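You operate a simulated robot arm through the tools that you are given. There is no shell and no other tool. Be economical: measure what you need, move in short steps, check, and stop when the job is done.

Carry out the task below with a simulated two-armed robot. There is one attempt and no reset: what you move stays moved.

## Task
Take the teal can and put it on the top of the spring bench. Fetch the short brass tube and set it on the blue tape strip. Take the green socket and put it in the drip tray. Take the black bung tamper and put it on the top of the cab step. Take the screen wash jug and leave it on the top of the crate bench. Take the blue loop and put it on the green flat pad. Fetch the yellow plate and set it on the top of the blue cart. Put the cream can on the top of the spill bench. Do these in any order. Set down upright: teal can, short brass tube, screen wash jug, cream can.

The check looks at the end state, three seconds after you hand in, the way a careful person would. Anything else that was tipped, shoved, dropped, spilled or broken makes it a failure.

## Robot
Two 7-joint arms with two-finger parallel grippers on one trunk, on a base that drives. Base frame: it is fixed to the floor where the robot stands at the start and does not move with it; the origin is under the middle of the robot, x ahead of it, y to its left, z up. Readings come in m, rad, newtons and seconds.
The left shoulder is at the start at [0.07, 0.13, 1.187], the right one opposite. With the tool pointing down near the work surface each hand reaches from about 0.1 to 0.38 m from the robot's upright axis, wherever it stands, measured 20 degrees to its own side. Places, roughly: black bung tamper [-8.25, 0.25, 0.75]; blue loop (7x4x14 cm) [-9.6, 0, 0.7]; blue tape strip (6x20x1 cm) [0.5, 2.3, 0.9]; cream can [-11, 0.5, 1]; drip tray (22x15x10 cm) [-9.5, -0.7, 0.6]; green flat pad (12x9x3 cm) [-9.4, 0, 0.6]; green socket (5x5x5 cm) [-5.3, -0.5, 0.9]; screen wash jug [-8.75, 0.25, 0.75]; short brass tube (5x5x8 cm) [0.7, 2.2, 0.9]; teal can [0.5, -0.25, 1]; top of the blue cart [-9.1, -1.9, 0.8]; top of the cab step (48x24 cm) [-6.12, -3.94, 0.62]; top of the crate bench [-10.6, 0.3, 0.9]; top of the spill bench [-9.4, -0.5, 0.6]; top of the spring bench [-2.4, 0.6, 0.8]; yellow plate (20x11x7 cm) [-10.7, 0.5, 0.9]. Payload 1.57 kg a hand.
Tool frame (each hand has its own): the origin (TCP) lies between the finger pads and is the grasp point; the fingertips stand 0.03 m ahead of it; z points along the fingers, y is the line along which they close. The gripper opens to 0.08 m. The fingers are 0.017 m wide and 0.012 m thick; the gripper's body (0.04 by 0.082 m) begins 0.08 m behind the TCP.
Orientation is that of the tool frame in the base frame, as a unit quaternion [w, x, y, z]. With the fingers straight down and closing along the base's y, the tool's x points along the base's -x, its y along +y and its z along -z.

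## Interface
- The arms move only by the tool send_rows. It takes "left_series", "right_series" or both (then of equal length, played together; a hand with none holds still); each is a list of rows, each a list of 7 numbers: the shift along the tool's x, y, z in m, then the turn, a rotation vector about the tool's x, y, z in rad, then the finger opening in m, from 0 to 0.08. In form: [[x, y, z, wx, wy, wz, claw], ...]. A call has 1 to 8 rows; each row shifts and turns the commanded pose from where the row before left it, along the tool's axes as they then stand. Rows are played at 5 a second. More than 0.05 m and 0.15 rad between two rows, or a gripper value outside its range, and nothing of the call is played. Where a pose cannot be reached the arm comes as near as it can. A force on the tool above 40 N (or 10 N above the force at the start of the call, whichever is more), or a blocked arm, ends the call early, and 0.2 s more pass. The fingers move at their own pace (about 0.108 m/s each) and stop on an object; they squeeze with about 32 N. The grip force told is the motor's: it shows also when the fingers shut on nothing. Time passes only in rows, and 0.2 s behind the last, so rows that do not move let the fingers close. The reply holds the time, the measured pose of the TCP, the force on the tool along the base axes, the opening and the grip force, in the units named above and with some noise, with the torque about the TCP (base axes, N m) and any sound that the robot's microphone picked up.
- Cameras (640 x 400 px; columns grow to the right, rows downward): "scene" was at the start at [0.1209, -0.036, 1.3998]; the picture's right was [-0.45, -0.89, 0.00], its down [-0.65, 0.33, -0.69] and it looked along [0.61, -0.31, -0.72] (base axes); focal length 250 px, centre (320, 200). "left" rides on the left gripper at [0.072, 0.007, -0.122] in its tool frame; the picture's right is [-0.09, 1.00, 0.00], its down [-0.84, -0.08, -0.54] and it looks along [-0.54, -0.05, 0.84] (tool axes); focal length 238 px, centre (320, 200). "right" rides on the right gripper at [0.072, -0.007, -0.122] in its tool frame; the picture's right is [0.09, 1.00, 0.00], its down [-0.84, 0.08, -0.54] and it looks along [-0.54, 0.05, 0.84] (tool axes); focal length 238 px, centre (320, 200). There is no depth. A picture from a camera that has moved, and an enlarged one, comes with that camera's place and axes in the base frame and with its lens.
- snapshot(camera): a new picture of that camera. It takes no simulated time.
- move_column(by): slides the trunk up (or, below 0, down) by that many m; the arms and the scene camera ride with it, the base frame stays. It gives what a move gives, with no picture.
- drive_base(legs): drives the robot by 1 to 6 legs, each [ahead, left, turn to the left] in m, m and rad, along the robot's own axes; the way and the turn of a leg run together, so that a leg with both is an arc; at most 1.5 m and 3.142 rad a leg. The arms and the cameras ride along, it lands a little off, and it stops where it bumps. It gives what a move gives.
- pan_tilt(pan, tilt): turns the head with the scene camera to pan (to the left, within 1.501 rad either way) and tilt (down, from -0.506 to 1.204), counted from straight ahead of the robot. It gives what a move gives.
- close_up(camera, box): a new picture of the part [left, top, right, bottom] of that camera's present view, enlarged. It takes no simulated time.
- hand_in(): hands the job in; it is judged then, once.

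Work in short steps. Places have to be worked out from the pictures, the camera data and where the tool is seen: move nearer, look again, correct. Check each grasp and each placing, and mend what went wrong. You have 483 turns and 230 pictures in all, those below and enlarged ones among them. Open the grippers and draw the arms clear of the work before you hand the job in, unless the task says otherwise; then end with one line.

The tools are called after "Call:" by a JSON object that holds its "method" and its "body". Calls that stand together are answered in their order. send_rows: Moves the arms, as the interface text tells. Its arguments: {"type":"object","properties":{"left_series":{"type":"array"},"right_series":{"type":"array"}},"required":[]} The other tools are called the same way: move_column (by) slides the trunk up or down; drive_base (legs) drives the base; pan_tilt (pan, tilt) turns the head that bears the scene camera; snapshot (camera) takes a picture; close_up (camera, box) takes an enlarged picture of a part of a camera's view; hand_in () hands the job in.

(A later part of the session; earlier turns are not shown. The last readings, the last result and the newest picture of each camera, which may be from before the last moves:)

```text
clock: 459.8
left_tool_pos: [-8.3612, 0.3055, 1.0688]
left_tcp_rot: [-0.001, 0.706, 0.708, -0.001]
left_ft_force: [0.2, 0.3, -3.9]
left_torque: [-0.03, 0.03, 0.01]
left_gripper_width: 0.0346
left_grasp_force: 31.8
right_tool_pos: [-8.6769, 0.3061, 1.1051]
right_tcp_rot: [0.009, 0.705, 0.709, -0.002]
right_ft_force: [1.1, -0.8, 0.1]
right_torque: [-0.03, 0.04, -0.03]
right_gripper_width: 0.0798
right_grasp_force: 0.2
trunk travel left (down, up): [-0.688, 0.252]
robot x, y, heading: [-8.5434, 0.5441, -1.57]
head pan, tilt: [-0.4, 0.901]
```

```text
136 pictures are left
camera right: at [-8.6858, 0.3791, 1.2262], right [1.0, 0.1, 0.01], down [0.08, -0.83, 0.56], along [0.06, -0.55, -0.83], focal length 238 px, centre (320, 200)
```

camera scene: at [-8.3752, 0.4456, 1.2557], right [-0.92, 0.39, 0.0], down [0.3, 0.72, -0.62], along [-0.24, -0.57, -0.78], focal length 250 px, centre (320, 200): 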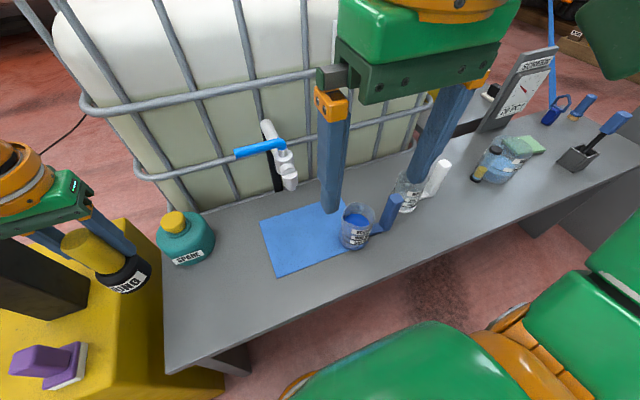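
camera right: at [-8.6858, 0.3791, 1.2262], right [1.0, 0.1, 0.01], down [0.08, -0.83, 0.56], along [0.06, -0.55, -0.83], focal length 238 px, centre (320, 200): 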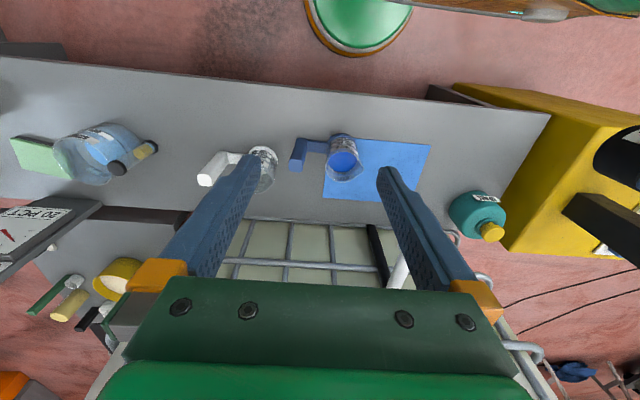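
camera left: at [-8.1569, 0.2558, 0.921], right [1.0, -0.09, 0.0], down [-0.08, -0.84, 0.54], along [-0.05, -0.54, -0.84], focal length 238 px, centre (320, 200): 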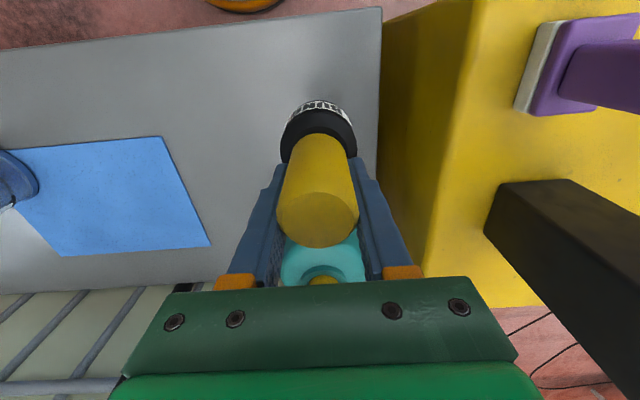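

Refined: handle top [-8.711, 0.157, 0.764], cup centre [-8.603, 0.162]. I'll move the right hand above the handle, lower, and check.

Call:
{"method": "send_rows", "body": {"right_series": [[-0.045, -0.01, 0, 0, 0, 0, 0.06], [-0.045, -0.012, 0, 0, 0, 0, 0.06], [-0.04, -0.012, 0.02, 0, 0, 0, 0.06], [-0.019, 0, 0.04, 0, 0, 0, 0.06], [0, 0, 0.03, 0, 0, 0, 0.06]]}}

Call:
{"method": "move_column", "body": {"by": -0.16}}

Call:
{"method": "snapshot", "body": {"camera": "right"}}

```text
clock: 461.0
left_tool_pos: [-8.3633, 0.3063, 1.0691]
left_tcp_rot: [0.001, 0.706, 0.708, 0.0]
left_ft_force: [0.4, 0.4, -3.7]
left_torque: [-0.02, 0.02, 0.01]
left_gripper_width: 0.0346
left_grasp_force: 32.0
right_tool_pos: [-8.7223, 0.1644, 1.0033]
right_tcp_rot: [0.009, 0.705, 0.709, -0.001]
right_ft_force: [-0.2, 0.4, -0.6]
right_torque: [0.0, 0.03, 0.03]
right_gripper_width: 0.0601
right_grasp_force: 0.1
right hand out of reach, approached as far as the arm can: row 2, 3
trunk travel left (down, up): [-0.688, 0.252]
robot x, y, heading: [-8.5448, 0.5456, -1.566]
head pan, tilt: [-0.4, 0.901]
```

```text
clock: 462.9
left_tool_pos: [-8.3637, 0.3048, 0.9088]
left_tcp_rot: [0.0, 0.706, 0.708, 0.0]
left_ft_force: [-0.9, 0.6, -3.7]
left_torque: [-0.03, 0.02, -0.02]
left_gripper_width: 0.0346
left_grasp_force: 31.9
right_tool_pos: [-8.7204, 0.1642, 0.8431]
right_tcp_rot: [0.009, 0.705, 0.709, -0.002]
right_ft_force: [-0.9, -0.6, 0.0]
right_torque: [0.01, 0.03, 0.01]
right_gripper_width: 0.06
right_grasp_force: 0.1
trunk travel left (down, up): [-0.528, 0.412]
robot x, y, heading: [-8.5447, 0.5433, -1.566]
head pan, tilt: [-0.4, 0.901]
```

```text
135 pictures are left
camera right: at [-8.7291, 0.2377, 0.9659], right [1.0, 0.1, 0.01], down [0.08, -0.83, 0.56], along [0.06, -0.55, -0.83], focal length 238 px, centre (320, 200)
```

right: 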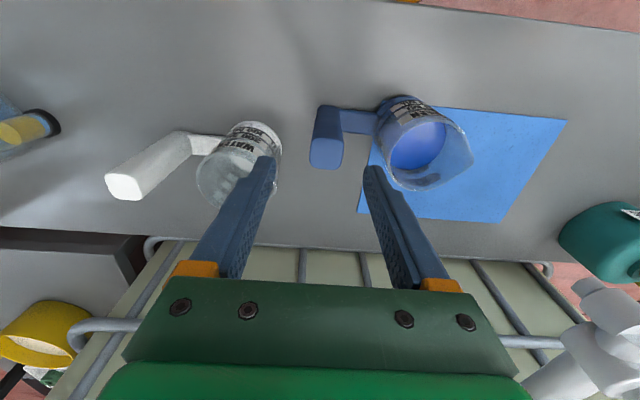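

Handle top at [-8.713, 0.150, 0.75]. Small correction, then lower so the TCP is at about 0.72.

Call:
{"method": "send_rows", "body": {"right_series": [[-0.013, 0.008, 0, 0, 0, 0, 0.06], [0, 0, 0, 0, 0, 0, 0.06]]}}

Call:
{"method": "move_column", "body": {"by": -0.075}}

Call:
{"method": "snapshot", "body": {"camera": "right"}}

```text
clock: 463.5
left_tool_pos: [-8.3639, 0.3058, 0.9086]
left_tcp_rot: [0.0, 0.707, 0.708, 0.0]
left_ft_force: [0.3, 0.0, -2.8]
left_torque: [-0.03, 0.03, -0.01]
left_gripper_width: 0.0346
left_grasp_force: 31.7
right_tool_pos: [-8.7134, 0.1518, 0.8435]
right_tcp_rot: [0.011, 0.705, 0.709, -0.002]
right_ft_force: [0.2, -0.3, 0.3]
right_torque: [-0.02, -0.01, 0.0]
right_gripper_width: 0.0599
right_grasp_force: 0.1
trunk travel left (down, up): [-0.528, 0.412]
robot x, y, heading: [-8.5437, 0.5499, -1.569]
head pan, tilt: [-0.4, 0.901]
```

```text
clock: 464.6
left_tool_pos: [-8.3643, 0.3063, 0.8339]
left_tcp_rot: [0.001, 0.706, 0.708, 0.0]
left_ft_force: [1.5, 1.1, -3.1]
left_torque: [0.0, -0.02, -0.03]
left_gripper_width: 0.0343
left_grasp_force: 31.9
right_tool_pos: [-8.7122, 0.1504, 0.7679]
right_tcp_rot: [0.009, 0.705, 0.709, -0.002]
right_ft_force: [-0.9, -0.9, -1.1]
right_torque: [0.03, -0.01, 0.01]
right_gripper_width: 0.06
right_grasp_force: 0.1
trunk travel left (down, up): [-0.453, 0.487]
robot x, y, heading: [-8.5447, 0.5431, -1.571]
head pan, tilt: [-0.4, 0.901]
```

```text
134 pictures are left
camera right: at [-8.7209, 0.2247, 0.8898], right [1.0, 0.1, 0.01], down [0.08, -0.83, 0.56], along [0.06, -0.55, -0.83], focal length 238 px, centre (320, 200)
```

right: 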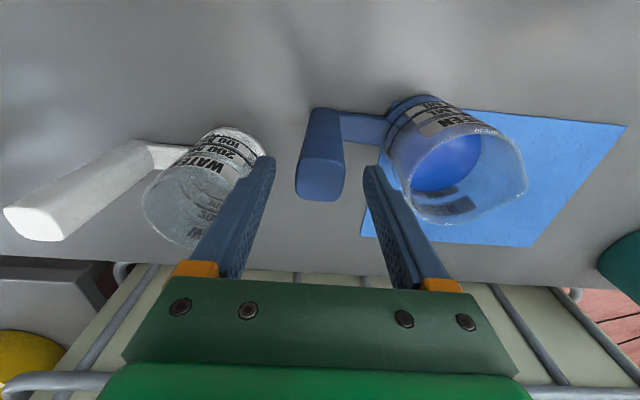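

Well aligned, with the fingers straddling the handle and clear of the cup. Lowering 5 cm and gripping.

Call:
{"method": "move_column", "body": {"by": -0.05}}

Call:
{"method": "send_rows", "body": {"right_series": [[0, 0, 0, 0, 0, 0, 0.01], [0, 0, 0, 0, 0, 0, 0.01], [0, 0, 0, 0, 0, 0, 0.01]]}}

Call:
{"method": "snapshot", "body": {"camera": "right"}}

```text
clock: 465.5
left_tool_pos: [-8.3635, 0.3042, 0.7839]
left_tcp_rot: [0.0, 0.707, 0.707, 0.0]
left_ft_force: [0.3, -0.4, -3.2]
left_torque: [-0.03, 0.0, 0.03]
left_gripper_width: 0.0347
left_grasp_force: 32.0
right_tool_pos: [-8.7125, 0.1508, 0.7175]
right_tcp_rot: [0.01, 0.705, 0.709, -0.002]
right_ft_force: [0.4, -0.2, -0.1]
right_torque: [0.0, -0.01, 0.01]
right_gripper_width: 0.0601
right_grasp_force: 0.1
trunk travel left (down, up): [-0.403, 0.537]
robot x, y, heading: [-8.543, 0.5442, -1.569]
head pan, tilt: [-0.4, 0.901]
```

```text
clock: 466.3
left_tool_pos: [-8.3613, 0.3047, 0.7847]
left_tcp_rot: [-0.001, 0.706, 0.708, -0.001]
left_ft_force: [-1.1, -0.4, -3.5]
left_torque: [-0.04, -0.02, -0.02]
left_gripper_width: 0.0345
left_grasp_force: 32.4
right_tool_pos: [-8.7097, 0.1504, 0.7187]
right_tcp_rot: [0.01, 0.705, 0.709, -0.003]
right_ft_force: [8.7, -5.8, 14.9]
right_torque: [-0.08, -1.94, -0.52]
right_gripper_width: 0.032
right_grasp_force: 32.1
trunk travel left (down, up): [-0.403, 0.537]
robot x, y, heading: [-8.5462, 0.5415, -1.568]
head pan, tilt: [-0.4, 0.901]
```

```text
133 pictures are left
camera right: at [-8.7183, 0.2253, 0.8412], right [1.0, 0.1, 0.01], down [0.08, -0.83, 0.56], along [0.06, -0.56, -0.83], focal length 238 px, centre (320, 200)
```

right: 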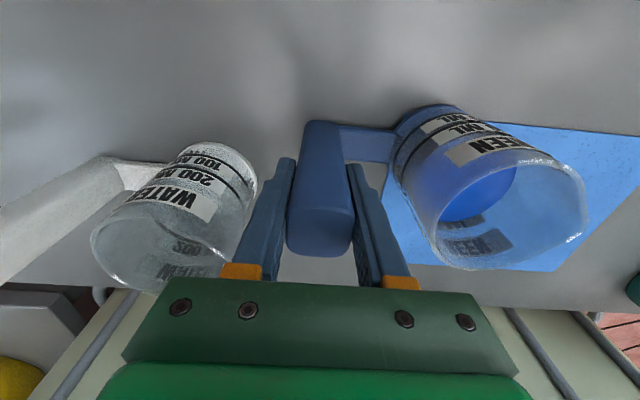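

Gripped at 0.032. I'll lift 2 cm and check that the jug stays level.

Call:
{"method": "move_column", "body": {"by": 0.03}}

Call:
{"method": "snapshot", "body": {"camera": "right"}}

Call:
{"method": "snapshot", "body": {"camera": "scene"}}

```text
clock: 467.1
left_tool_pos: [-8.3641, 0.3038, 0.8132]
left_tcp_rot: [-0.001, 0.706, 0.708, 0.001]
left_ft_force: [0.2, -0.5, -3.6]
left_torque: [-0.02, 0.0, -0.01]
left_gripper_width: 0.0343
left_grasp_force: 32.1
right_tool_pos: [-8.7127, 0.1505, 0.7466]
right_tcp_rot: [0.009, 0.705, 0.709, -0.001]
right_ft_force: [-0.2, -0.2, -5.9]
right_torque: [0.01, 0.29, 0.0]
right_gripper_width: 0.0315
right_grasp_force: 32.1
trunk travel left (down, up): [-0.433, 0.507]
robot x, y, heading: [-8.5446, 0.5454, -1.565]
head pan, tilt: [-0.4, 0.901]
```

```text
132 pictures are left
camera right: at [-8.7216, 0.2236, 0.8691], right [1.0, 0.1, 0.01], down [0.08, -0.83, 0.55], along [0.06, -0.55, -0.83], focal length 238 px, centre (320, 200)
```

right: 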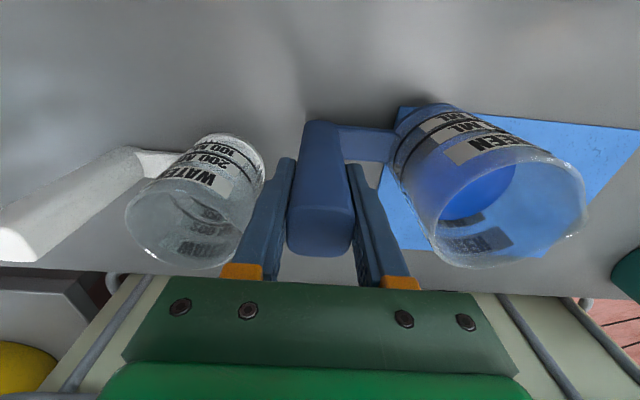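

```text
131 pictures are left
camera scene: at [-8.5753, 0.4244, 1.0005], right [-0.92, 0.39, 0.0], down [0.3, 0.72, -0.62], along [-0.24, -0.57, -0.78], focal length 250 px, centre (320, 200)
```

scene: 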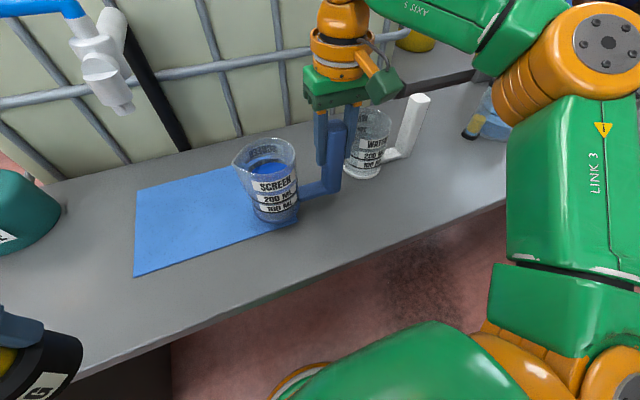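

The jug is level. I'll raise the trunk, back away gently and shift west toward the crate bench.

Call:
{"method": "move_column", "body": {"by": 0.35}}

Call:
{"method": "drive_base", "body": {"legs": [[-0.7, 0, 0], [0, -1.42, 0]]}}

Call:
{"method": "pan_tilt", "body": {"pan": -0.1, "tilt": 0.75}}

Call:
{"method": "snapshot", "body": {"camera": "scene"}}

```text
clock: 470.5
left_tool_pos: [-8.3632, 0.3046, 1.1638]
left_tcp_rot: [-0.001, 0.707, 0.708, 0.0]
left_ft_force: [0.4, -0.4, -3.2]
left_torque: [-0.07, 0.01, 0.03]
left_gripper_width: 0.0346
left_grasp_force: 32.4
right_tool_pos: [-8.7118, 0.1493, 1.0976]
right_tcp_rot: [0.01, 0.705, 0.709, -0.002]
right_ft_force: [-0.1, 0.2, -4.4]
right_torque: [0.02, 0.32, -0.02]
right_gripper_width: 0.0317
right_grasp_force: 32.5
trunk travel left (down, up): [-0.783, 0.157]
robot x, y, heading: [-8.5443, 0.5462, -1.567]
head pan, tilt: [-0.4, 0.901]
```

```text
clock: 481.0
left_tool_pos: [-9.7877, 0.9938, 1.1638]
left_tcp_rot: [-0.001, 0.706, 0.708, 0.001]
left_ft_force: [-0.3, -0.1, -3.0]
left_torque: [-0.02, 0.0, -0.05]
left_gripper_width: 0.0342
left_grasp_force: 31.7
right_tool_pos: [-10.1357, 0.8378, 1.0972]
right_tcp_rot: [0.01, 0.705, 0.709, -0.001]
right_ft_force: [-0.4, 0.5, -4.9]
right_torque: [0.02, 0.35, 0.01]
right_gripper_width: 0.0321
right_grasp_force: 31.7
trunk travel left (down, up): [-0.783, 0.157]
robot x, y, heading: [-9.9687, 1.232, -1.567]
head pan, tilt: [-0.4, 0.901]
```

```text
clock: 481.8
left_tool_pos: [-9.7881, 0.9931, 1.1631]
left_tcp_rot: [-0.001, 0.706, 0.708, 0.001]
left_ft_force: [0.1, 0.1, -3.6]
left_torque: [-0.06, 0.02, 0.0]
left_gripper_width: 0.0342
left_grasp_force: 32.3
right_tool_pos: [-10.1371, 0.8384, 1.0971]
right_tcp_rot: [0.01, 0.704, 0.71, -0.002]
right_ft_force: [0.2, -0.1, -6.2]
right_torque: [-0.03, 0.33, 0.02]
right_gripper_width: 0.0318
right_grasp_force: 31.9
trunk travel left (down, up): [-0.783, 0.157]
robot x, y, heading: [-9.9689, 1.236, -1.57]
head pan, tilt: [-0.099, 0.75]
```

```text
130 pictures are left
camera scene: at [-9.9786, 1.1001, 1.3624], right [-1.0, 0.1, 0.0], down [0.07, 0.68, -0.73], along [-0.07, -0.73, -0.68], focal length 250 px, centre (320, 200)
```

scene: 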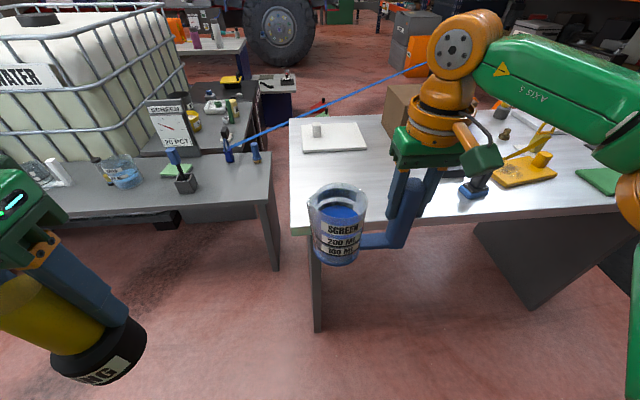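

There's a broad free area at the left front of the crate bench. Target: cup centre ≈ [-10.12, 0.50]. I'll move the base up and across.

Call:
{"method": "drive_base", "body": {"legs": [[0.34, -0.09, 0]]}}

Call:
{"method": "snapshot", "body": {"camera": "right"}}

Call:
{"method": "snapshot", "body": {"camera": "scene"}}

```text
clock: 484.1
left_tool_pos: [-9.8733, 0.6507, 1.1651]
left_tcp_rot: [0.0, 0.704, 0.71, 0.0]
left_ft_force: [-0.3, 0.7, -3.0]
left_torque: [-0.02, -0.02, 0.02]
left_gripper_width: 0.0341
left_grasp_force: 32.2
right_tool_pos: [-10.2215, 0.4938, 1.099]
right_tcp_rot: [0.01, 0.703, 0.711, -0.003]
right_ft_force: [-0.5, -0.2, -4.7]
right_torque: [0.01, 0.37, 0.03]
right_gripper_width: 0.0318
right_grasp_force: 32.1
trunk travel left (down, up): [-0.783, 0.157]
robot x, y, heading: [-10.055, 0.8899, -1.565]
head pan, tilt: [-0.099, 0.75]
```

```text
129 pictures are left
camera right: at [-10.2304, 0.5674, 1.2201], right [0.99, 0.1, 0.01], down [0.08, -0.83, 0.56], along [0.07, -0.55, -0.83], focal length 238 px, centre (320, 200)
```

right: 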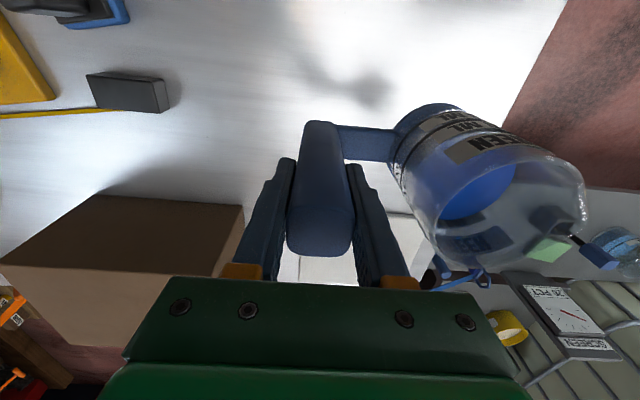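

```text
128 pictures are left
camera scene: at [-10.064, 0.7566, 1.3627], right [-1.0, 0.09, 0.0], down [0.06, 0.68, -0.73], along [-0.07, -0.73, -0.68], focal length 250 px, centre (320, 200)
```

scene: 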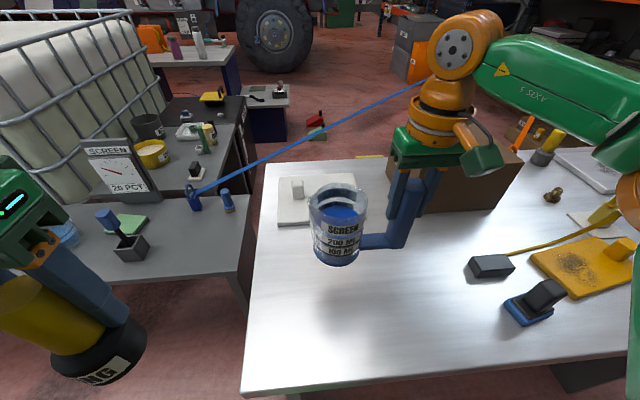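

The spot is clear. I'll lower 0.1 m, then creep.

Call:
{"method": "move_column", "body": {"by": -0.105}}

Call:
{"method": "send_rows", "body": {"right_series": [[0, 0, 0.004, 0, 0, 0, 0.01], [0, 0, 0.004, 0, 0, 0, 0.01], [0, 0, 0.004, 0, 0, 0, 0.01], [0, 0, 0.003, 0, 0, 0, 0.01]]}}

```text
clock: 485.4
left_tool_pos: [-9.8732, 0.6484, 1.0585]
left_tcp_rot: [-0.001, 0.704, 0.71, 0.001]
left_ft_force: [-0.1, -1.0, -3.9]
left_torque: [-0.02, 0.0, -0.01]
left_gripper_width: 0.0343
left_grasp_force: 31.9
right_tool_pos: [-10.2227, 0.491, 0.9922]
right_tcp_rot: [0.009, 0.703, 0.711, -0.002]
right_ft_force: [-0.4, -0.1, -4.7]
right_torque: [0.05, 0.33, 0.0]
right_gripper_width: 0.0315
right_grasp_force: 32.1
trunk travel left (down, up): [-0.678, 0.262]
robot x, y, heading: [-10.0574, 0.8883, -1.565]
head pan, tilt: [-0.099, 0.75]
```

```text
clock: 486.4
left_tool_pos: [-9.8736, 0.6494, 1.058]
left_tcp_rot: [0.0, 0.705, 0.71, 0.001]
left_ft_force: [0.0, 0.2, -2.8]
left_torque: [-0.03, -0.01, 0.01]
left_gripper_width: 0.0342
left_grasp_force: 31.6
right_tool_pos: [-10.2202, 0.4896, 0.9758]
right_tcp_rot: [0.009, 0.704, 0.71, -0.002]
right_ft_force: [-0.5, -1.1, -6.0]
right_torque: [-0.01, 0.34, -0.01]
right_gripper_width: 0.0317
right_grasp_force: 32.2
trunk travel left (down, up): [-0.678, 0.262]
robot x, y, heading: [-10.0561, 0.8896, -1.561]
head pan, tilt: [-0.099, 0.75]
```

Call:
{"method": "send_rows", "body": {"right_series": [[0, 0, 0.003, 0, 0, 0, 0.01], [0, 0, 0.003, 0, 0, 0, 0.01], [0, 0, 0.002, 0, 0, 0, 0.01]]}}

```text
clock: 487.2
left_tool_pos: [-9.8746, 0.6479, 1.0593]
left_tcp_rot: [-0.001, 0.705, 0.709, 0.0]
left_ft_force: [-0.2, -0.4, -3.2]
left_torque: [-0.06, 0.0, -0.01]
left_gripper_width: 0.0344
left_grasp_force: 31.3
right_tool_pos: [-10.2222, 0.4912, 0.9699]
right_tcp_rot: [0.009, 0.703, 0.711, -0.001]
right_ft_force: [-0.7, -0.5, -4.9]
right_torque: [-0.02, 0.34, 0.0]
right_gripper_width: 0.0318
right_grasp_force: 32.2
trunk travel left (down, up): [-0.678, 0.262]
robot x, y, heading: [-10.0546, 0.8922, -1.56]
head pan, tilt: [-0.099, 0.75]
```

Call:
{"method": "send_rows", "body": {"right_series": [[0, 0, 0.003, 0, 0, 0, 0.01], [0, 0, 0.003, 0, 0, 0, 0.01], [0, 0, 0.002, 0, 0, 0, 0.01]]}}

```text
clock: 488.0
left_tool_pos: [-9.8733, 0.6484, 1.0582]
left_tcp_rot: [-0.001, 0.705, 0.71, 0.001]
left_ft_force: [0.2, 0.9, -3.3]
left_torque: [-0.05, -0.02, -0.03]
left_gripper_width: 0.0342
left_grasp_force: 32.7
right_tool_pos: [-10.2225, 0.4913, 0.9602]
right_tcp_rot: [0.009, 0.703, 0.711, -0.002]
right_ft_force: [1.1, 0.4, -4.7]
right_torque: [-0.01, 0.35, 0.03]
right_gripper_width: 0.032
right_grasp_force: 31.9
trunk travel left (down, up): [-0.678, 0.262]
robot x, y, heading: [-10.0591, 0.8883, -1.56]
head pan, tilt: [-0.099, 0.75]
```

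Call:
{"method": "send_rows", "body": {"right_series": [[0, 0, 0.003, 0, 0, 0, 0.01], [0, 0, 0.002, 0, 0, 0, 0.01], [0, 0, 0.002, 0, 0, 0, 0.01], [0, 0, 0.002, 0, 0, 0, 0.01]]}}

```text
clock: 489.0
left_tool_pos: [-9.8721, 0.6524, 1.0602]
left_tcp_rot: [0.0, 0.705, 0.709, 0.0]
left_ft_force: [-0.3, -0.7, -3.6]
left_torque: [-0.03, -0.01, 0.05]
left_gripper_width: 0.0342
left_grasp_force: 32.0
right_tool_pos: [-10.2204, 0.4935, 0.9555]
right_tcp_rot: [0.012, 0.703, 0.711, -0.004]
right_ft_force: [-5.0, -4.2, 27.3]
right_torque: [-0.11, 1.15, 0.07]
right_gripper_width: 0.0317
right_grasp_force: 31.9
trunk travel left (down, up): [-0.678, 0.262]
robot x, y, heading: [-10.0558, 0.8888, -1.563]
head pan, tilt: [-0.099, 0.75]
```

Contact. Ease, open, and rise straight up.

Call:
{"method": "send_rows", "body": {"right_series": [[0, 0, -0.002, 0, 0, 0, 0.01], [0, 0, 0, 0, 0, 0, 0.056], [0, 0, 0, 0, 0, 0, 0.056], [0, 0, 0, 0, 0, 0, 0.056], [0, 0, -0.04, 0, 0, 0, 0.056], [0, 0, -0.05, 0, 0, 0, 0.056]]}}

Call:
{"method": "move_column", "body": {"by": 0.14}}

Call:
{"method": "snapshot", "body": {"camera": "right"}}

```text
clock: 490.4
left_tool_pos: [-9.8736, 0.6506, 1.058]
left_tcp_rot: [0.0, 0.705, 0.709, 0.0]
left_ft_force: [-0.6, -0.6, -3.2]
left_torque: [-0.06, 0.02, -0.01]
left_gripper_width: 0.0343
left_grasp_force: 32.0
right_tool_pos: [-10.2283, 0.51, 1.0381]
right_tcp_rot: [0.01, 0.703, 0.711, -0.002]
right_ft_force: [0.1, 0.4, 1.2]
right_torque: [0.0, -0.01, -0.01]
right_gripper_width: 0.0561
right_grasp_force: 0.1
right hand out of reach, approached as far as the arm can: row 6
trunk travel left (down, up): [-0.678, 0.262]
robot x, y, heading: [-10.0596, 0.8907, -1.567]
head pan, tilt: [-0.099, 0.75]
```

```text
clock: 492.1
left_tool_pos: [-9.8727, 0.6479, 1.1991]
left_tcp_rot: [-0.001, 0.705, 0.709, 0.0]
left_ft_force: [0.2, -0.1, -3.9]
left_torque: [-0.07, 0.0, 0.0]
left_gripper_width: 0.0342
left_grasp_force: 31.6
right_tool_pos: [-10.2288, 0.5082, 1.1778]
right_tcp_rot: [0.011, 0.704, 0.71, -0.002]
right_ft_force: [0.2, -0.3, -0.7]
right_torque: [-0.04, -0.02, 0.02]
right_gripper_width: 0.0562
right_grasp_force: 0.1
trunk travel left (down, up): [-0.818, 0.122]
robot x, y, heading: [-10.0559, 0.8901, -1.557]
head pan, tilt: [-0.099, 0.75]
```

```text
127 pictures are left
camera right: at [-10.2379, 0.5823, 1.3001], right [0.99, 0.1, 0.01], down [0.08, -0.83, 0.56], along [0.07, -0.55, -0.83], focal length 238 px, centre (320, 200)
```

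right: 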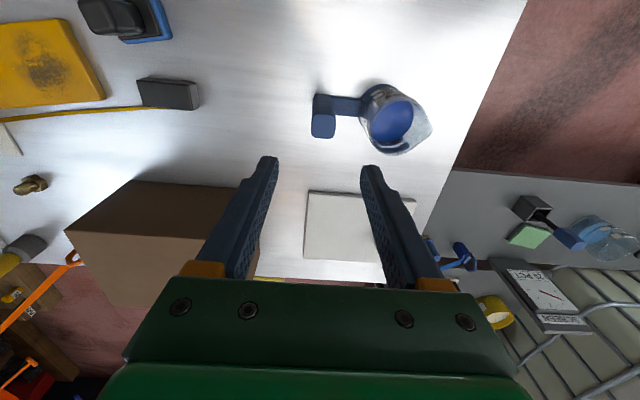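

The jug stands upright. Next is the yellow plate with the right hand: back off, shift 0.6 m west, approach and look.

Call:
{"method": "drive_base", "body": {"legs": [[-0.3, 0, 0], [0, -0.6, -0.01], [0.22, 0, 0]]}}

Call:
{"method": "snapshot", "body": {"camera": "right"}}

Call:
{"method": "pan_tilt", "body": {"pan": -0.1, "tilt": 0.95}}

Call:
{"method": "snapshot", "body": {"camera": "scene"}}

```text
clock: 498.4
left_tool_pos: [-10.4652, 0.7274, 1.2005]
left_tcp_rot: [0.001, 0.707, 0.707, -0.001]
left_ft_force: [-0.5, 0.0, -3.3]
left_torque: [-0.09, -0.01, -0.05]
left_gripper_width: 0.034
left_grasp_force: 31.8
right_tool_pos: [-10.8221, 0.5885, 1.1794]
right_tcp_rot: [0.013, 0.706, 0.708, -0.003]
right_ft_force: [0.1, 0.6, 0.1]
right_torque: [0.0, -0.02, -0.01]
right_gripper_width: 0.0562
right_grasp_force: 0.1
trunk travel left (down, up): [-0.818, 0.122]
robot x, y, heading: [-10.6458, 0.9655, -1.57]
head pan, tilt: [-0.099, 0.75]
```

```text
126 pictures are left
camera right: at [-10.8306, 0.6638, 1.3011], right [1.0, 0.1, 0.01], down [0.07, -0.83, 0.56], along [0.06, -0.56, -0.83], focal length 238 px, centre (320, 200)
```

right: 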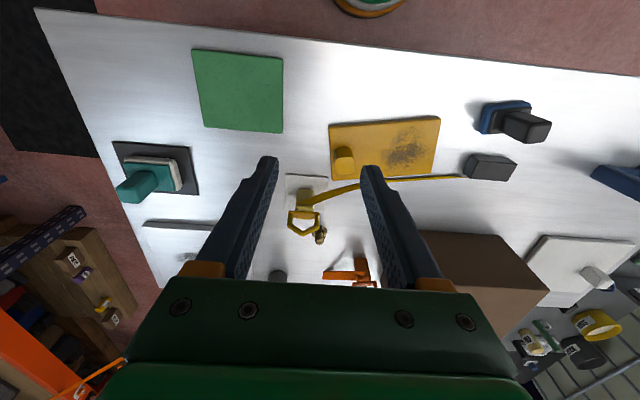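

```text
clock: 499.1
left_tool_pos: [-10.4655, 0.7241, 1.1989]
left_tcp_rot: [-0.001, 0.707, 0.707, 0.001]
left_ft_force: [0.3, 0.9, -4.0]
left_torque: [-0.07, 0.02, -0.01]
left_gripper_width: 0.034
left_grasp_force: 31.7
right_tool_pos: [-10.8225, 0.5867, 1.1775]
right_tcp_rot: [0.01, 0.706, 0.708, -0.002]
right_ft_force: [0.4, 0.7, -0.4]
right_torque: [0.01, -0.01, -0.02]
right_gripper_width: 0.0556
right_grasp_force: 0.2
trunk travel left (down, up): [-0.818, 0.122]
robot x, y, heading: [-10.6456, 0.9628, -1.572]
head pan, tilt: [-0.099, 0.949]
```

```text
125 pictures are left
camera scene: at [-10.6547, 0.8419, 1.3821], right [-1.0, 0.1, 0.0], down [0.08, 0.81, -0.58], along [-0.06, -0.58, -0.81], focal length 250 px, centre (320, 200)
```

scene: 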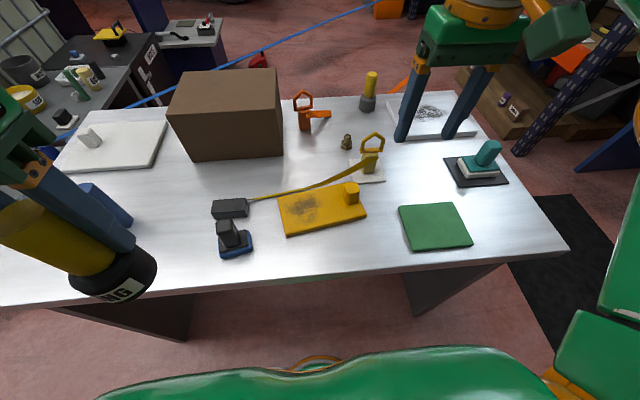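

Stud of the plate ≈ [-10.77, 0.49], top ≈0.91. I'll drive 0.09 m nearer, move the hand across and look from closer.

Call:
{"method": "drive_base", "body": {"legs": [[0.09, 0, 0]]}}

Call:
{"method": "send_rows", "body": {"right_series": [[0, 0.03, 0.03, 0, 0, 0, 0.06], [0, 0.022, 0.03, 0, 0, 0, 0.06], [0, 0, 0.04, 0, 0, 0, 0.06]]}}

Call:
{"method": "snapshot", "body": {"camera": "right"}}

```text
clock: 500.2
left_tool_pos: [-10.4665, 0.64, 1.1995]
left_tcp_rot: [0.001, 0.709, 0.706, -0.002]
left_ft_force: [-0.2, 0.8, -3.6]
left_torque: [-0.09, 0.01, -0.02]
left_gripper_width: 0.0341
left_grasp_force: 31.4
right_tool_pos: [-10.8224, 0.502, 1.1809]
right_tcp_rot: [0.012, 0.707, 0.707, -0.004]
right_ft_force: [0.6, 0.2, -0.4]
right_torque: [-0.05, -0.04, 0.0]
right_gripper_width: 0.0562
right_grasp_force: 0.1
trunk travel left (down, up): [-0.818, 0.122]
robot x, y, heading: [-10.6433, 0.8741, -1.572]
head pan, tilt: [-0.099, 0.949]
```

```text
clock: 501.0
left_tool_pos: [-10.4673, 0.6314, 1.1985]
left_tcp_rot: [0.0, 0.708, 0.706, 0.0]
left_ft_force: [-1.1, 0.0, -3.5]
left_torque: [-0.04, -0.01, 0.02]
left_gripper_width: 0.0341
left_grasp_force: 31.9
right_tool_pos: [-10.78, 0.4979, 1.0803]
right_tcp_rot: [0.009, 0.707, 0.707, -0.001]
right_ft_force: [0.1, -0.8, -0.4]
right_torque: [0.0, 0.02, -0.02]
right_gripper_width: 0.0598
right_grasp_force: 0.1
right hand out of reach, approached as far as the arm can: row 1, 2
trunk travel left (down, up): [-0.818, 0.122]
robot x, y, heading: [-10.6439, 0.8761, -1.574]
head pan, tilt: [-0.099, 0.949]
```

```text
124 pictures are left
camera right: at [-10.7891, 0.5721, 1.2011], right [1.0, 0.09, 0.01], down [0.07, -0.83, 0.56], along [0.06, -0.55, -0.83], focal length 238 px, centre (320, 200)
```

right: 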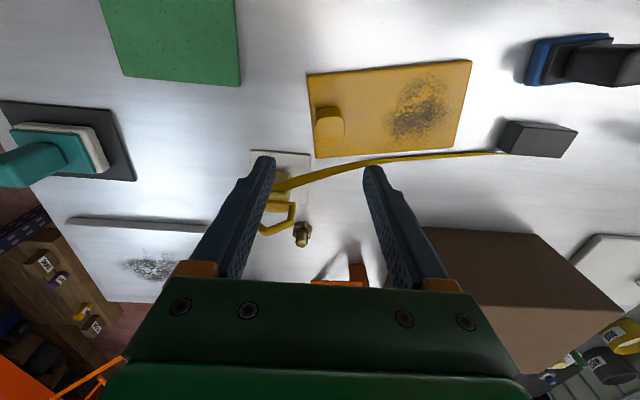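

Stud now at about [-10.767, 0.48]. I'll correct and lower to get a closer look.

Call:
{"method": "send_rows", "body": {"right_series": [[-0.017, 0.012, 0.02, 0, 0, 0, 0.06], [0, 0, 0.02, 0, 0, 0, 0.06]]}}

Call:
{"method": "move_column", "body": {"by": -0.07}}

Call:
{"method": "snapshot", "body": {"camera": "right"}}

```text
clock: 501.6
left_tool_pos: [-10.4678, 0.6324, 1.1986]
left_tcp_rot: [-0.001, 0.709, 0.705, 0.001]
left_ft_force: [0.3, -0.6, -2.8]
left_torque: [-0.05, 0.01, 0.06]
left_gripper_width: 0.034
left_grasp_force: 32.5
right_tool_pos: [-10.7744, 0.4876, 1.0398]
right_tcp_rot: [0.012, 0.707, 0.707, -0.001]
right_ft_force: [-0.2, 0.0, 0.1]
right_torque: [-0.02, 0.0, 0.02]
right_gripper_width: 0.0598
right_grasp_force: 0.0
right hand out of reach, approached as far as the arm can: row 1
trunk travel left (down, up): [-0.818, 0.122]
robot x, y, heading: [-10.6483, 0.8752, -1.573]
head pan, tilt: [-0.099, 0.949]
```

```text
clock: 502.7
left_tool_pos: [-10.466, 0.6334, 1.1292]
left_tcp_rot: [-0.001, 0.709, 0.706, 0.001]
left_ft_force: [0.6, -0.8, -3.5]
left_torque: [-0.01, -0.01, 0.02]
left_gripper_width: 0.0341
left_grasp_force: 32.2
right_tool_pos: [-10.7759, 0.4877, 0.9691]
right_tcp_rot: [0.012, 0.707, 0.708, -0.002]
right_ft_force: [-0.6, -1.3, 0.2]
right_torque: [0.03, 0.02, 0.0]
right_gripper_width: 0.0598
right_grasp_force: 0.1
trunk travel left (down, up): [-0.748, 0.192]
robot x, y, heading: [-10.6476, 0.8734, -1.58]
head pan, tilt: [-0.099, 0.949]
```

```text
123 pictures are left
camera right: at [-10.7834, 0.5619, 1.0918], right [1.0, 0.09, 0.01], down [0.07, -0.83, 0.56], along [0.06, -0.56, -0.83], focal length 238 px, centre (320, 200)
```

right: 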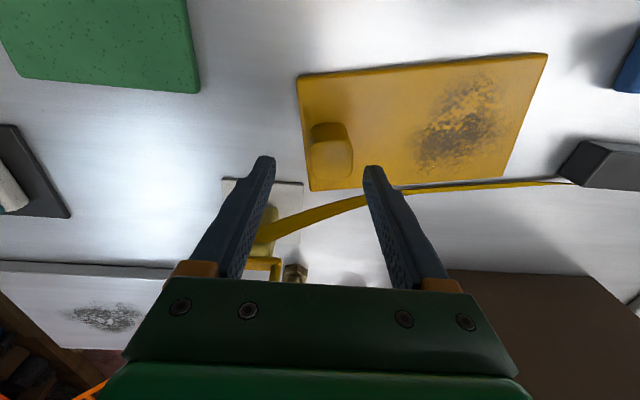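

Stud top: [-10.766, 0.481, 0.916]. Correct, lower to TCP 0.905 and close.

Call:
{"method": "send_rows", "body": {"right_series": [[-0.007, 0.01, 0.01, 0, 0, 0, 0.06], [0, 0, 0, 0, 0, 0, 0.06]]}}

Call:
{"method": "move_column", "body": {"by": -0.053}}

Call:
{"method": "snapshot", "body": {"camera": "right"}}

```text
clock: 503.3
left_tool_pos: [-10.4663, 0.6327, 1.1297]
left_tcp_rot: [0.0, 0.709, 0.705, 0.002]
left_ft_force: [0.0, 1.0, -3.2]
left_torque: [-0.01, -0.01, 0.02]
left_gripper_width: 0.0337
left_grasp_force: 32.0
right_tool_pos: [-10.7741, 0.4886, 0.9621]
right_tcp_rot: [0.012, 0.707, 0.707, -0.001]
right_ft_force: [0.1, -0.2, 0.6]
right_torque: [-0.02, -0.04, -0.02]
right_gripper_width: 0.06
right_grasp_force: 0.1
right hand out of reach, approached as far as the arm can: row 1
trunk travel left (down, up): [-0.748, 0.192]
robot x, y, heading: [-10.6485, 0.8722, -1.568]
head pan, tilt: [-0.099, 0.949]
```

```text
clock: 504.2
left_tool_pos: [-10.467, 0.6331, 1.0755]
left_tcp_rot: [0.0, 0.708, 0.706, 0.0]
left_ft_force: [0.0, -0.5, -3.7]
left_torque: [-0.06, 0.01, -0.01]
left_gripper_width: 0.0342
left_grasp_force: 32.3
right_tool_pos: [-10.7738, 0.4895, 0.9082]
right_tcp_rot: [0.012, 0.707, 0.707, -0.003]
right_ft_force: [-0.9, -0.5, -0.6]
right_torque: [-0.01, 0.01, -0.02]
right_gripper_width: 0.0599
right_grasp_force: 0.1
trunk travel left (down, up): [-0.695, 0.245]
robot x, y, heading: [-10.6492, 0.873, -1.575]
head pan, tilt: [-0.099, 0.949]
```

```text
122 pictures are left
camera right: at [-10.7827, 0.5633, 1.0302], right [1.0, 0.09, 0.01], down [0.07, -0.83, 0.56], along [0.06, -0.56, -0.83], focal length 238 px, centre (320, 200)
```

right: 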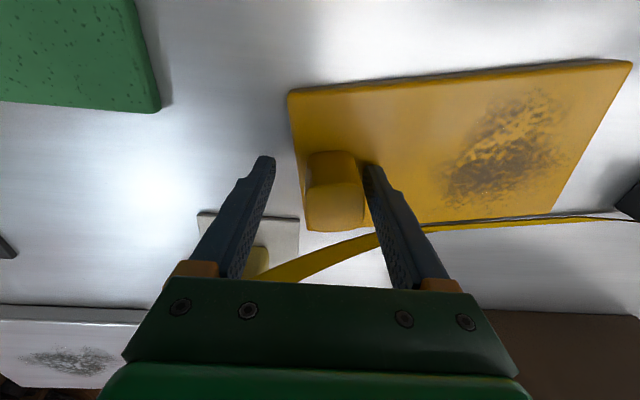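

The stud is between the fingers but off-centre; I'll shift the base 8 mm left, then close.

Call:
{"method": "drive_base", "body": {"legs": [[0, 0.009, 0]]}}

Call:
{"method": "send_rows", "body": {"right_series": [[0, 0, 0, 0, 0, 0, 0.01], [0, 0, 0, 0, 0, 0, 0.01], [0, 0, 0, 0, 0, 0, 0.01]]}}

Call:
{"method": "snapshot", "body": {"camera": "right"}}

```text
clock: 505.0
left_tool_pos: [-10.4589, 0.6348, 1.0759]
left_tcp_rot: [0.0, 0.708, 0.706, 0.002]
left_ft_force: [0.0, -0.2, -2.7]
left_torque: [-0.05, -0.03, 0.03]
left_gripper_width: 0.0337
left_grasp_force: 31.7
right_tool_pos: [-10.7667, 0.4883, 0.9096]
right_tcp_rot: [0.013, 0.707, 0.708, -0.001]
right_ft_force: [0.1, -0.4, -0.4]
right_torque: [0.0, 0.01, 0.01]
right_gripper_width: 0.0601
right_grasp_force: 0.0
trunk travel left (down, up): [-0.695, 0.245]
robot x, y, heading: [-10.6408, 0.8724, -1.58]
head pan, tilt: [-0.099, 0.949]
```

```text
clock: 505.8
left_tool_pos: [-10.4588, 0.633, 1.076]
left_tcp_rot: [0.0, 0.708, 0.706, 0.0]
left_ft_force: [0.5, 0.6, -2.8]
left_torque: [-0.07, 0.03, -0.01]
left_gripper_width: 0.0337
left_grasp_force: 32.1
right_tool_pos: [-10.7663, 0.4892, 0.9072]
right_tcp_rot: [0.012, 0.707, 0.707, -0.003]
right_ft_force: [-3.6, 1.6, -0.7]
right_torque: [0.31, 1.57, 0.27]
right_gripper_width: 0.0446
right_grasp_force: 32.3
trunk travel left (down, up): [-0.695, 0.245]
robot x, y, heading: [-10.6352, 0.8756, -1.573]
head pan, tilt: [-0.099, 0.949]
```

```text
121 pictures are left
camera right: at [-10.7746, 0.563, 1.03], right [1.0, 0.09, 0.01], down [0.07, -0.83, 0.56], along [0.06, -0.56, -0.83], focal length 238 px, centre (320, 200)
```

right: 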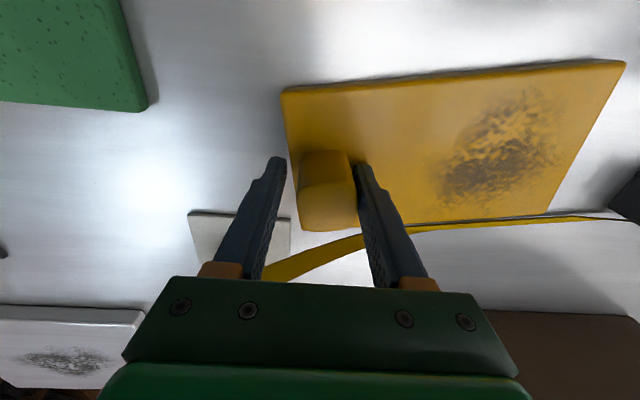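

The left finger seems to catch the plate's edge rather than the stud. I'll open, raise 1.8 cm, and re-grip.

Call:
{"method": "send_rows", "body": {"right_series": [[0, 0, 0, 0, 0, 0, 0.06], [0, 0, 0, 0, 0, 0, 0.06], [0, 0, -0.016, 0, 0, 0, 0.06], [0, 0, 0, 0, 0, 0, 0.06]]}}

Call:
{"method": "snapshot", "body": {"camera": "right"}}

```text
clock: 506.8
left_tool_pos: [-10.4582, 0.6327, 1.0754]
left_tcp_rot: [-0.001, 0.708, 0.706, 0.001]
left_ft_force: [0.0, -0.8, -3.3]
left_torque: [-0.07, -0.02, -0.01]
left_gripper_width: 0.0337
left_grasp_force: 31.4
right_tool_pos: [-10.7653, 0.4885, 0.9246]
right_tcp_rot: [0.012, 0.707, 0.707, -0.001]
right_ft_force: [0.6, -0.1, 0.2]
right_torque: [0.03, 0.04, -0.01]
right_gripper_width: 0.0602
right_grasp_force: 0.1
trunk travel left (down, up): [-0.695, 0.245]
robot x, y, heading: [-10.6367, 0.8741, -1.573]
head pan, tilt: [-0.099, 0.949]
```

```text
120 pictures are left
camera right: at [-10.7745, 0.5632, 1.0468], right [1.0, 0.09, 0.01], down [0.07, -0.83, 0.56], along [0.06, -0.56, -0.83], focal length 238 px, centre (320, 200)
```

right: 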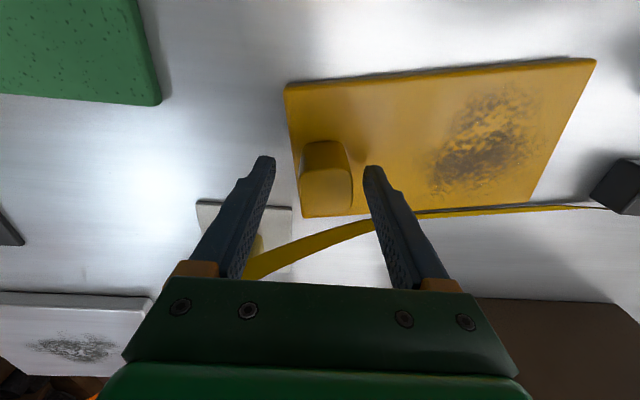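

Alignment is good: stud top at TCP level, fingertips above the plate. I'll lower 4 mm and grip.

Call:
{"method": "send_rows", "body": {"right_series": [[-0.004, 0.002, 0.004, 0, 0, 0, 0.06], [0, 0, 0, 0, 0, 0, 0.01], [0, 0, 0, 0, 0, 0, 0.01], [0, 0, 0, 0, 0, 0, 0.01]]}}

Call:
{"method": "snapshot", "body": {"camera": "right"}}

```text
clock: 507.8
left_tool_pos: [-10.4575, 0.6329, 1.0757]
left_tcp_rot: [-0.001, 0.709, 0.706, 0.0]
left_ft_force: [-1.1, 0.4, -3.6]
left_torque: [-0.03, 0.0, -0.01]
left_gripper_width: 0.0337
left_grasp_force: 31.6
right_tool_pos: [-10.7639, 0.4862, 0.9212]
right_tcp_rot: [0.011, 0.707, 0.707, -0.002]
right_ft_force: [0.5, -0.6, 3.6]
right_torque: [0.3, 1.15, 0.33]
right_gripper_width: 0.0367
right_grasp_force: 32.3
trunk travel left (down, up): [-0.695, 0.245]
robot x, y, heading: [-10.6398, 0.8726, -1.581]
head pan, tilt: [-0.099, 0.949]
```

```text
119 pictures are left
camera right: at [-10.7738, 0.5611, 1.0429], right [1.0, 0.09, 0.01], down [0.07, -0.82, 0.56], along [0.06, -0.56, -0.83], focal length 238 px, centre (320, 200)
```

right: 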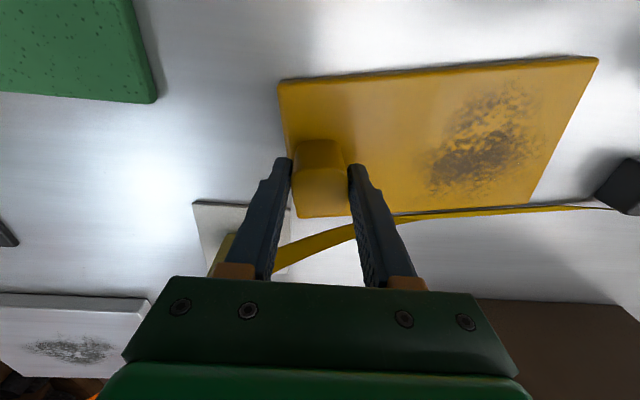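

Gripped the stud (0.0367). I'll lift slowly while drawing slightly back away from the strap.

Call:
{"method": "send_rows", "body": {"right_series": [[0.002, 0, -0.008, 0, 0, 0, 0.01], [0.004, 0, -0.01, 0, 0, 0, 0.01], [0.004, 0, -0.01, 0, 0, 0, 0.01]]}}

Call:
{"method": "snapshot", "body": {"camera": "right"}}

Call:
{"method": "snapshot", "body": {"camera": "scene"}}

```text
clock: 508.6
left_tool_pos: [-10.458, 0.6313, 1.0756]
left_tcp_rot: [-0.001, 0.709, 0.705, 0.001]
left_ft_force: [0.4, -0.6, -3.3]
left_torque: [-0.06, 0.01, -0.01]
left_gripper_width: 0.0335
left_grasp_force: 32.2
right_tool_pos: [-10.7644, 0.4944, 0.9478]
right_tcp_rot: [0.011, 0.708, 0.706, 0.0]
right_ft_force: [0.2, -0.9, -14.7]
right_torque: [0.03, 0.96, 0.0]
right_gripper_width: 0.0339
right_grasp_force: 31.6
trunk travel left (down, up): [-0.695, 0.245]
robot x, y, heading: [-10.6306, 0.8715, -1.574]
head pan, tilt: [-0.099, 0.949]
```

```text
118 pictures are left
camera right: at [-10.7736, 0.5684, 1.0692], right [1.0, 0.09, 0.01], down [0.07, -0.83, 0.56], along [0.06, -0.55, -0.83], focal length 238 px, centre (320, 200)
```

right: 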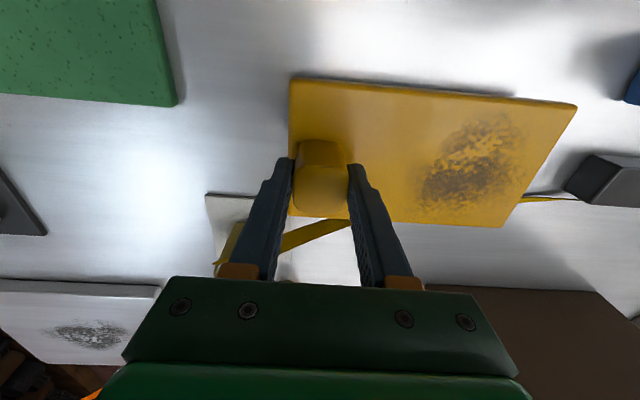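

```text
117 pictures are left
camera scene: at [-10.647, 0.7494, 1.2588], right [-0.99, 0.1, 0.0], down [0.08, 0.81, -0.58], along [-0.06, -0.58, -0.81], focal length 250 px, centre (320, 200)
```

scene: 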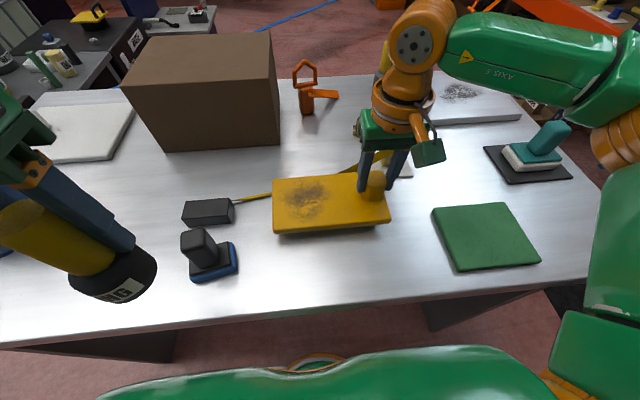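

Lifted; the plate is heavy (~1.5 kg). I'll raise the trunk and check whether the grip slips.

Call:
{"method": "move_column", "body": {"by": 0.12}}

Call:
{"method": "snapshot", "body": {"camera": "right"}}

```text
clock: 510.1
left_tool_pos: [-10.4578, 0.6308, 1.1953]
left_tcp_rot: [-0.001, 0.709, 0.706, 0.002]
left_ft_force: [0.8, 0.2, -3.9]
left_torque: [-0.06, 0.03, 0.04]
left_gripper_width: 0.0335
left_grasp_force: 31.7
right_tool_pos: [-10.7651, 0.4929, 1.0675]
right_tcp_rot: [0.012, 0.707, 0.707, -0.001]
right_ft_force: [0.1, -0.3, -14.8]
right_torque: [0.02, 0.96, 0.0]
right_gripper_width: 0.034
right_grasp_force: 31.4
trunk travel left (down, up): [-0.815, 0.125]
robot x, y, heading: [-10.6396, 0.8759, -1.569]
head pan, tilt: [-0.099, 0.949]
```

```text
116 pictures are left
camera right: at [-10.7732, 0.5669, 1.1889], right [1.0, 0.09, 0.01], down [0.07, -0.83, 0.56], along [0.06, -0.55, -0.83], focal length 238 px, centre (320, 200)
```

right: 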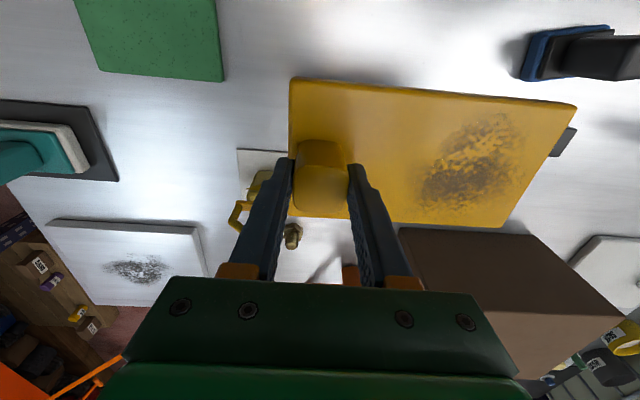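

The grip is stable. I'll carry plate and tamper around to the truck side along the known route.

Call:
{"method": "drive_base", "body": {"legs": [[-0.4, 0, 0], [0, 0, 1.57], [1.5, 0, 0], [1.5, 0, 0], [1.0, 0, 0], [0, 0, -1.57]]}}

Call:
{"method": "snapshot", "body": {"camera": "right"}}

```text
clock: 538.9
left_tool_pos: [-6.4469, 1.0844, 1.1956]
left_tcp_rot: [-0.001, 0.679, 0.734, 0.001]
left_ft_force: [0.3, -0.6, -3.0]
left_torque: [-0.06, 0.0, -0.01]
left_gripper_width: 0.0334
left_grasp_force: 32.3
right_tool_pos: [-6.7416, 0.9227, 1.0668]
right_tcp_rot: [0.012, 0.678, 0.735, -0.001]
right_ft_force: [0.1, 0.0, -15.9]
right_torque: [-0.03, 0.99, -0.01]
right_gripper_width: 0.0348
right_grasp_force: 31.7
trunk travel left (down, up): [-0.815, 0.125]
robot x, y, heading: [-6.6476, 1.3143, -1.495]
head pan, tilt: [-0.099, 0.949]
```

```text
115 pictures are left
camera right: at [-6.7557, 0.9958, 1.189], right [0.99, 0.17, 0.01], down [0.14, -0.82, 0.56], along [0.11, -0.55, -0.83], focal length 238 px, centre (320, 200)
```

right: 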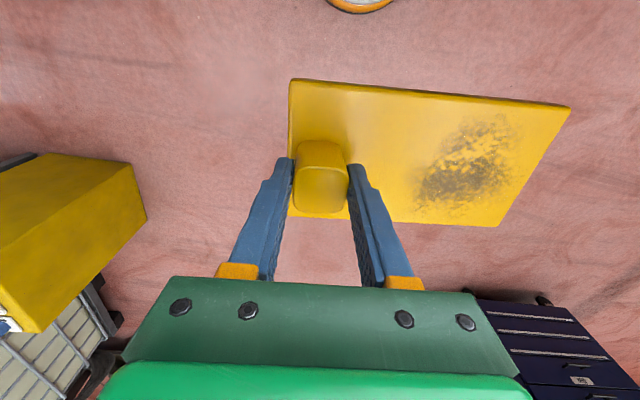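

Still firm. Continue south and west toward the blue cart.

Call:
{"method": "drive_base", "body": {"legs": [[0, -0.1, -0.075], [1.5, 0, 0], [1.5, 0, 0], [1.2, 0, 0], [0, 0, -1.57], [1.5, 0.1, 0]]}}

Call:
{"method": "pan_tilt", "body": {"pan": -0.3, "tilt": 0.5}}

Call:
{"method": "snapshot", "body": {"camera": "scene"}}

```text
refused: leg 6 is longer than a leg can be; nothing moved
```

```text
clock: 539.8
left_tool_pos: [-6.4473, 1.0846, 1.195]
left_tcp_rot: [-0.002, 0.68, 0.734, 0.002]
left_ft_force: [-0.2, -0.5, -3.4]
left_torque: [-0.06, -0.03, 0.01]
left_gripper_width: 0.0337
left_grasp_force: 31.8
right_tool_pos: [-6.742, 0.9225, 1.0675]
right_tcp_rot: [0.012, 0.678, 0.735, 0.0]
right_ft_force: [-0.6, -0.6, -15.0]
right_torque: [-0.03, 0.96, -0.01]
right_gripper_width: 0.0347
right_grasp_force: 31.9
trunk travel left (down, up): [-0.815, 0.125]
robot x, y, heading: [-6.643, 1.31, -1.492]
head pan, tilt: [-0.3, 0.499]
```

```text
114 pictures are left
camera scene: at [-6.6629, 1.1703, 1.4161], right [-0.98, 0.22, 0.0], down [0.11, 0.47, -0.88], along [-0.19, -0.85, -0.48], focal length 250 px, centre (320, 200)
```

scene: 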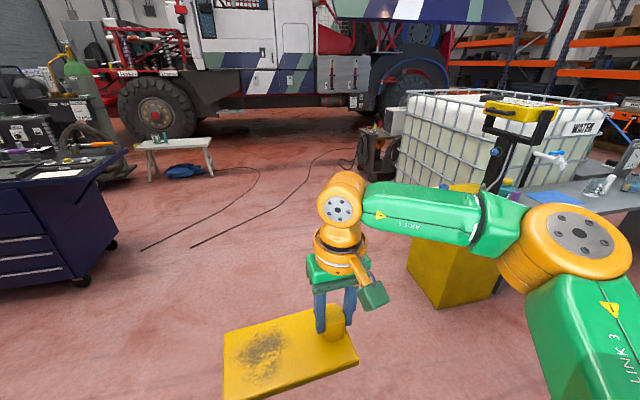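

The last leg was over length; resending with it shortened.

Call:
{"method": "drive_base", "body": {"legs": [[0, -0.1, -0.078], [1.5, 0, 0], [1.5, 0, 0], [1.2, 0, 0], [0, 0, -1.57], [1.4, 0.05, 0]]}}

Call:
{"method": "snapshot", "body": {"camera": "scene"}}

```text
clock: 571.1
left_tool_pos: [-8.2915, -3.3403, 1.1944]
left_tcp_rot: [0.0, 0.997, 0.076, 0.002]
left_ft_force: [0.6, -0.3, -3.6]
left_torque: [0.01, 0.01, -0.01]
left_gripper_width: 0.0332
left_grasp_force: 31.9
right_tool_pos: [-8.475, -3.057, 1.0667]
right_tcp_rot: [0.008, 0.997, 0.078, -0.008]
right_ft_force: [-0.2, -0.9, -15.0]
right_torque: [0.97, 0.06, -0.02]
right_gripper_width: 0.0348
right_grasp_force: 32.1
trunk travel left (down, up): [-0.815, 0.125]
robot x, y, heading: [-8.0818, -3.1254, -2.987]
head pan, tilt: [-0.3, 0.499]
```

```text
113 pictures are left
camera scene: at [-8.2234, -3.1183, 1.4162], right [0.15, 0.99, 0.0], down [0.48, -0.07, -0.88], along [-0.87, 0.13, -0.48], focal length 250 px, centre (320, 200)
```

scene: 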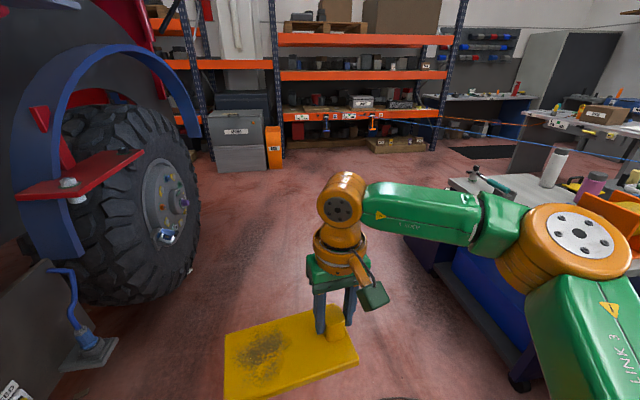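

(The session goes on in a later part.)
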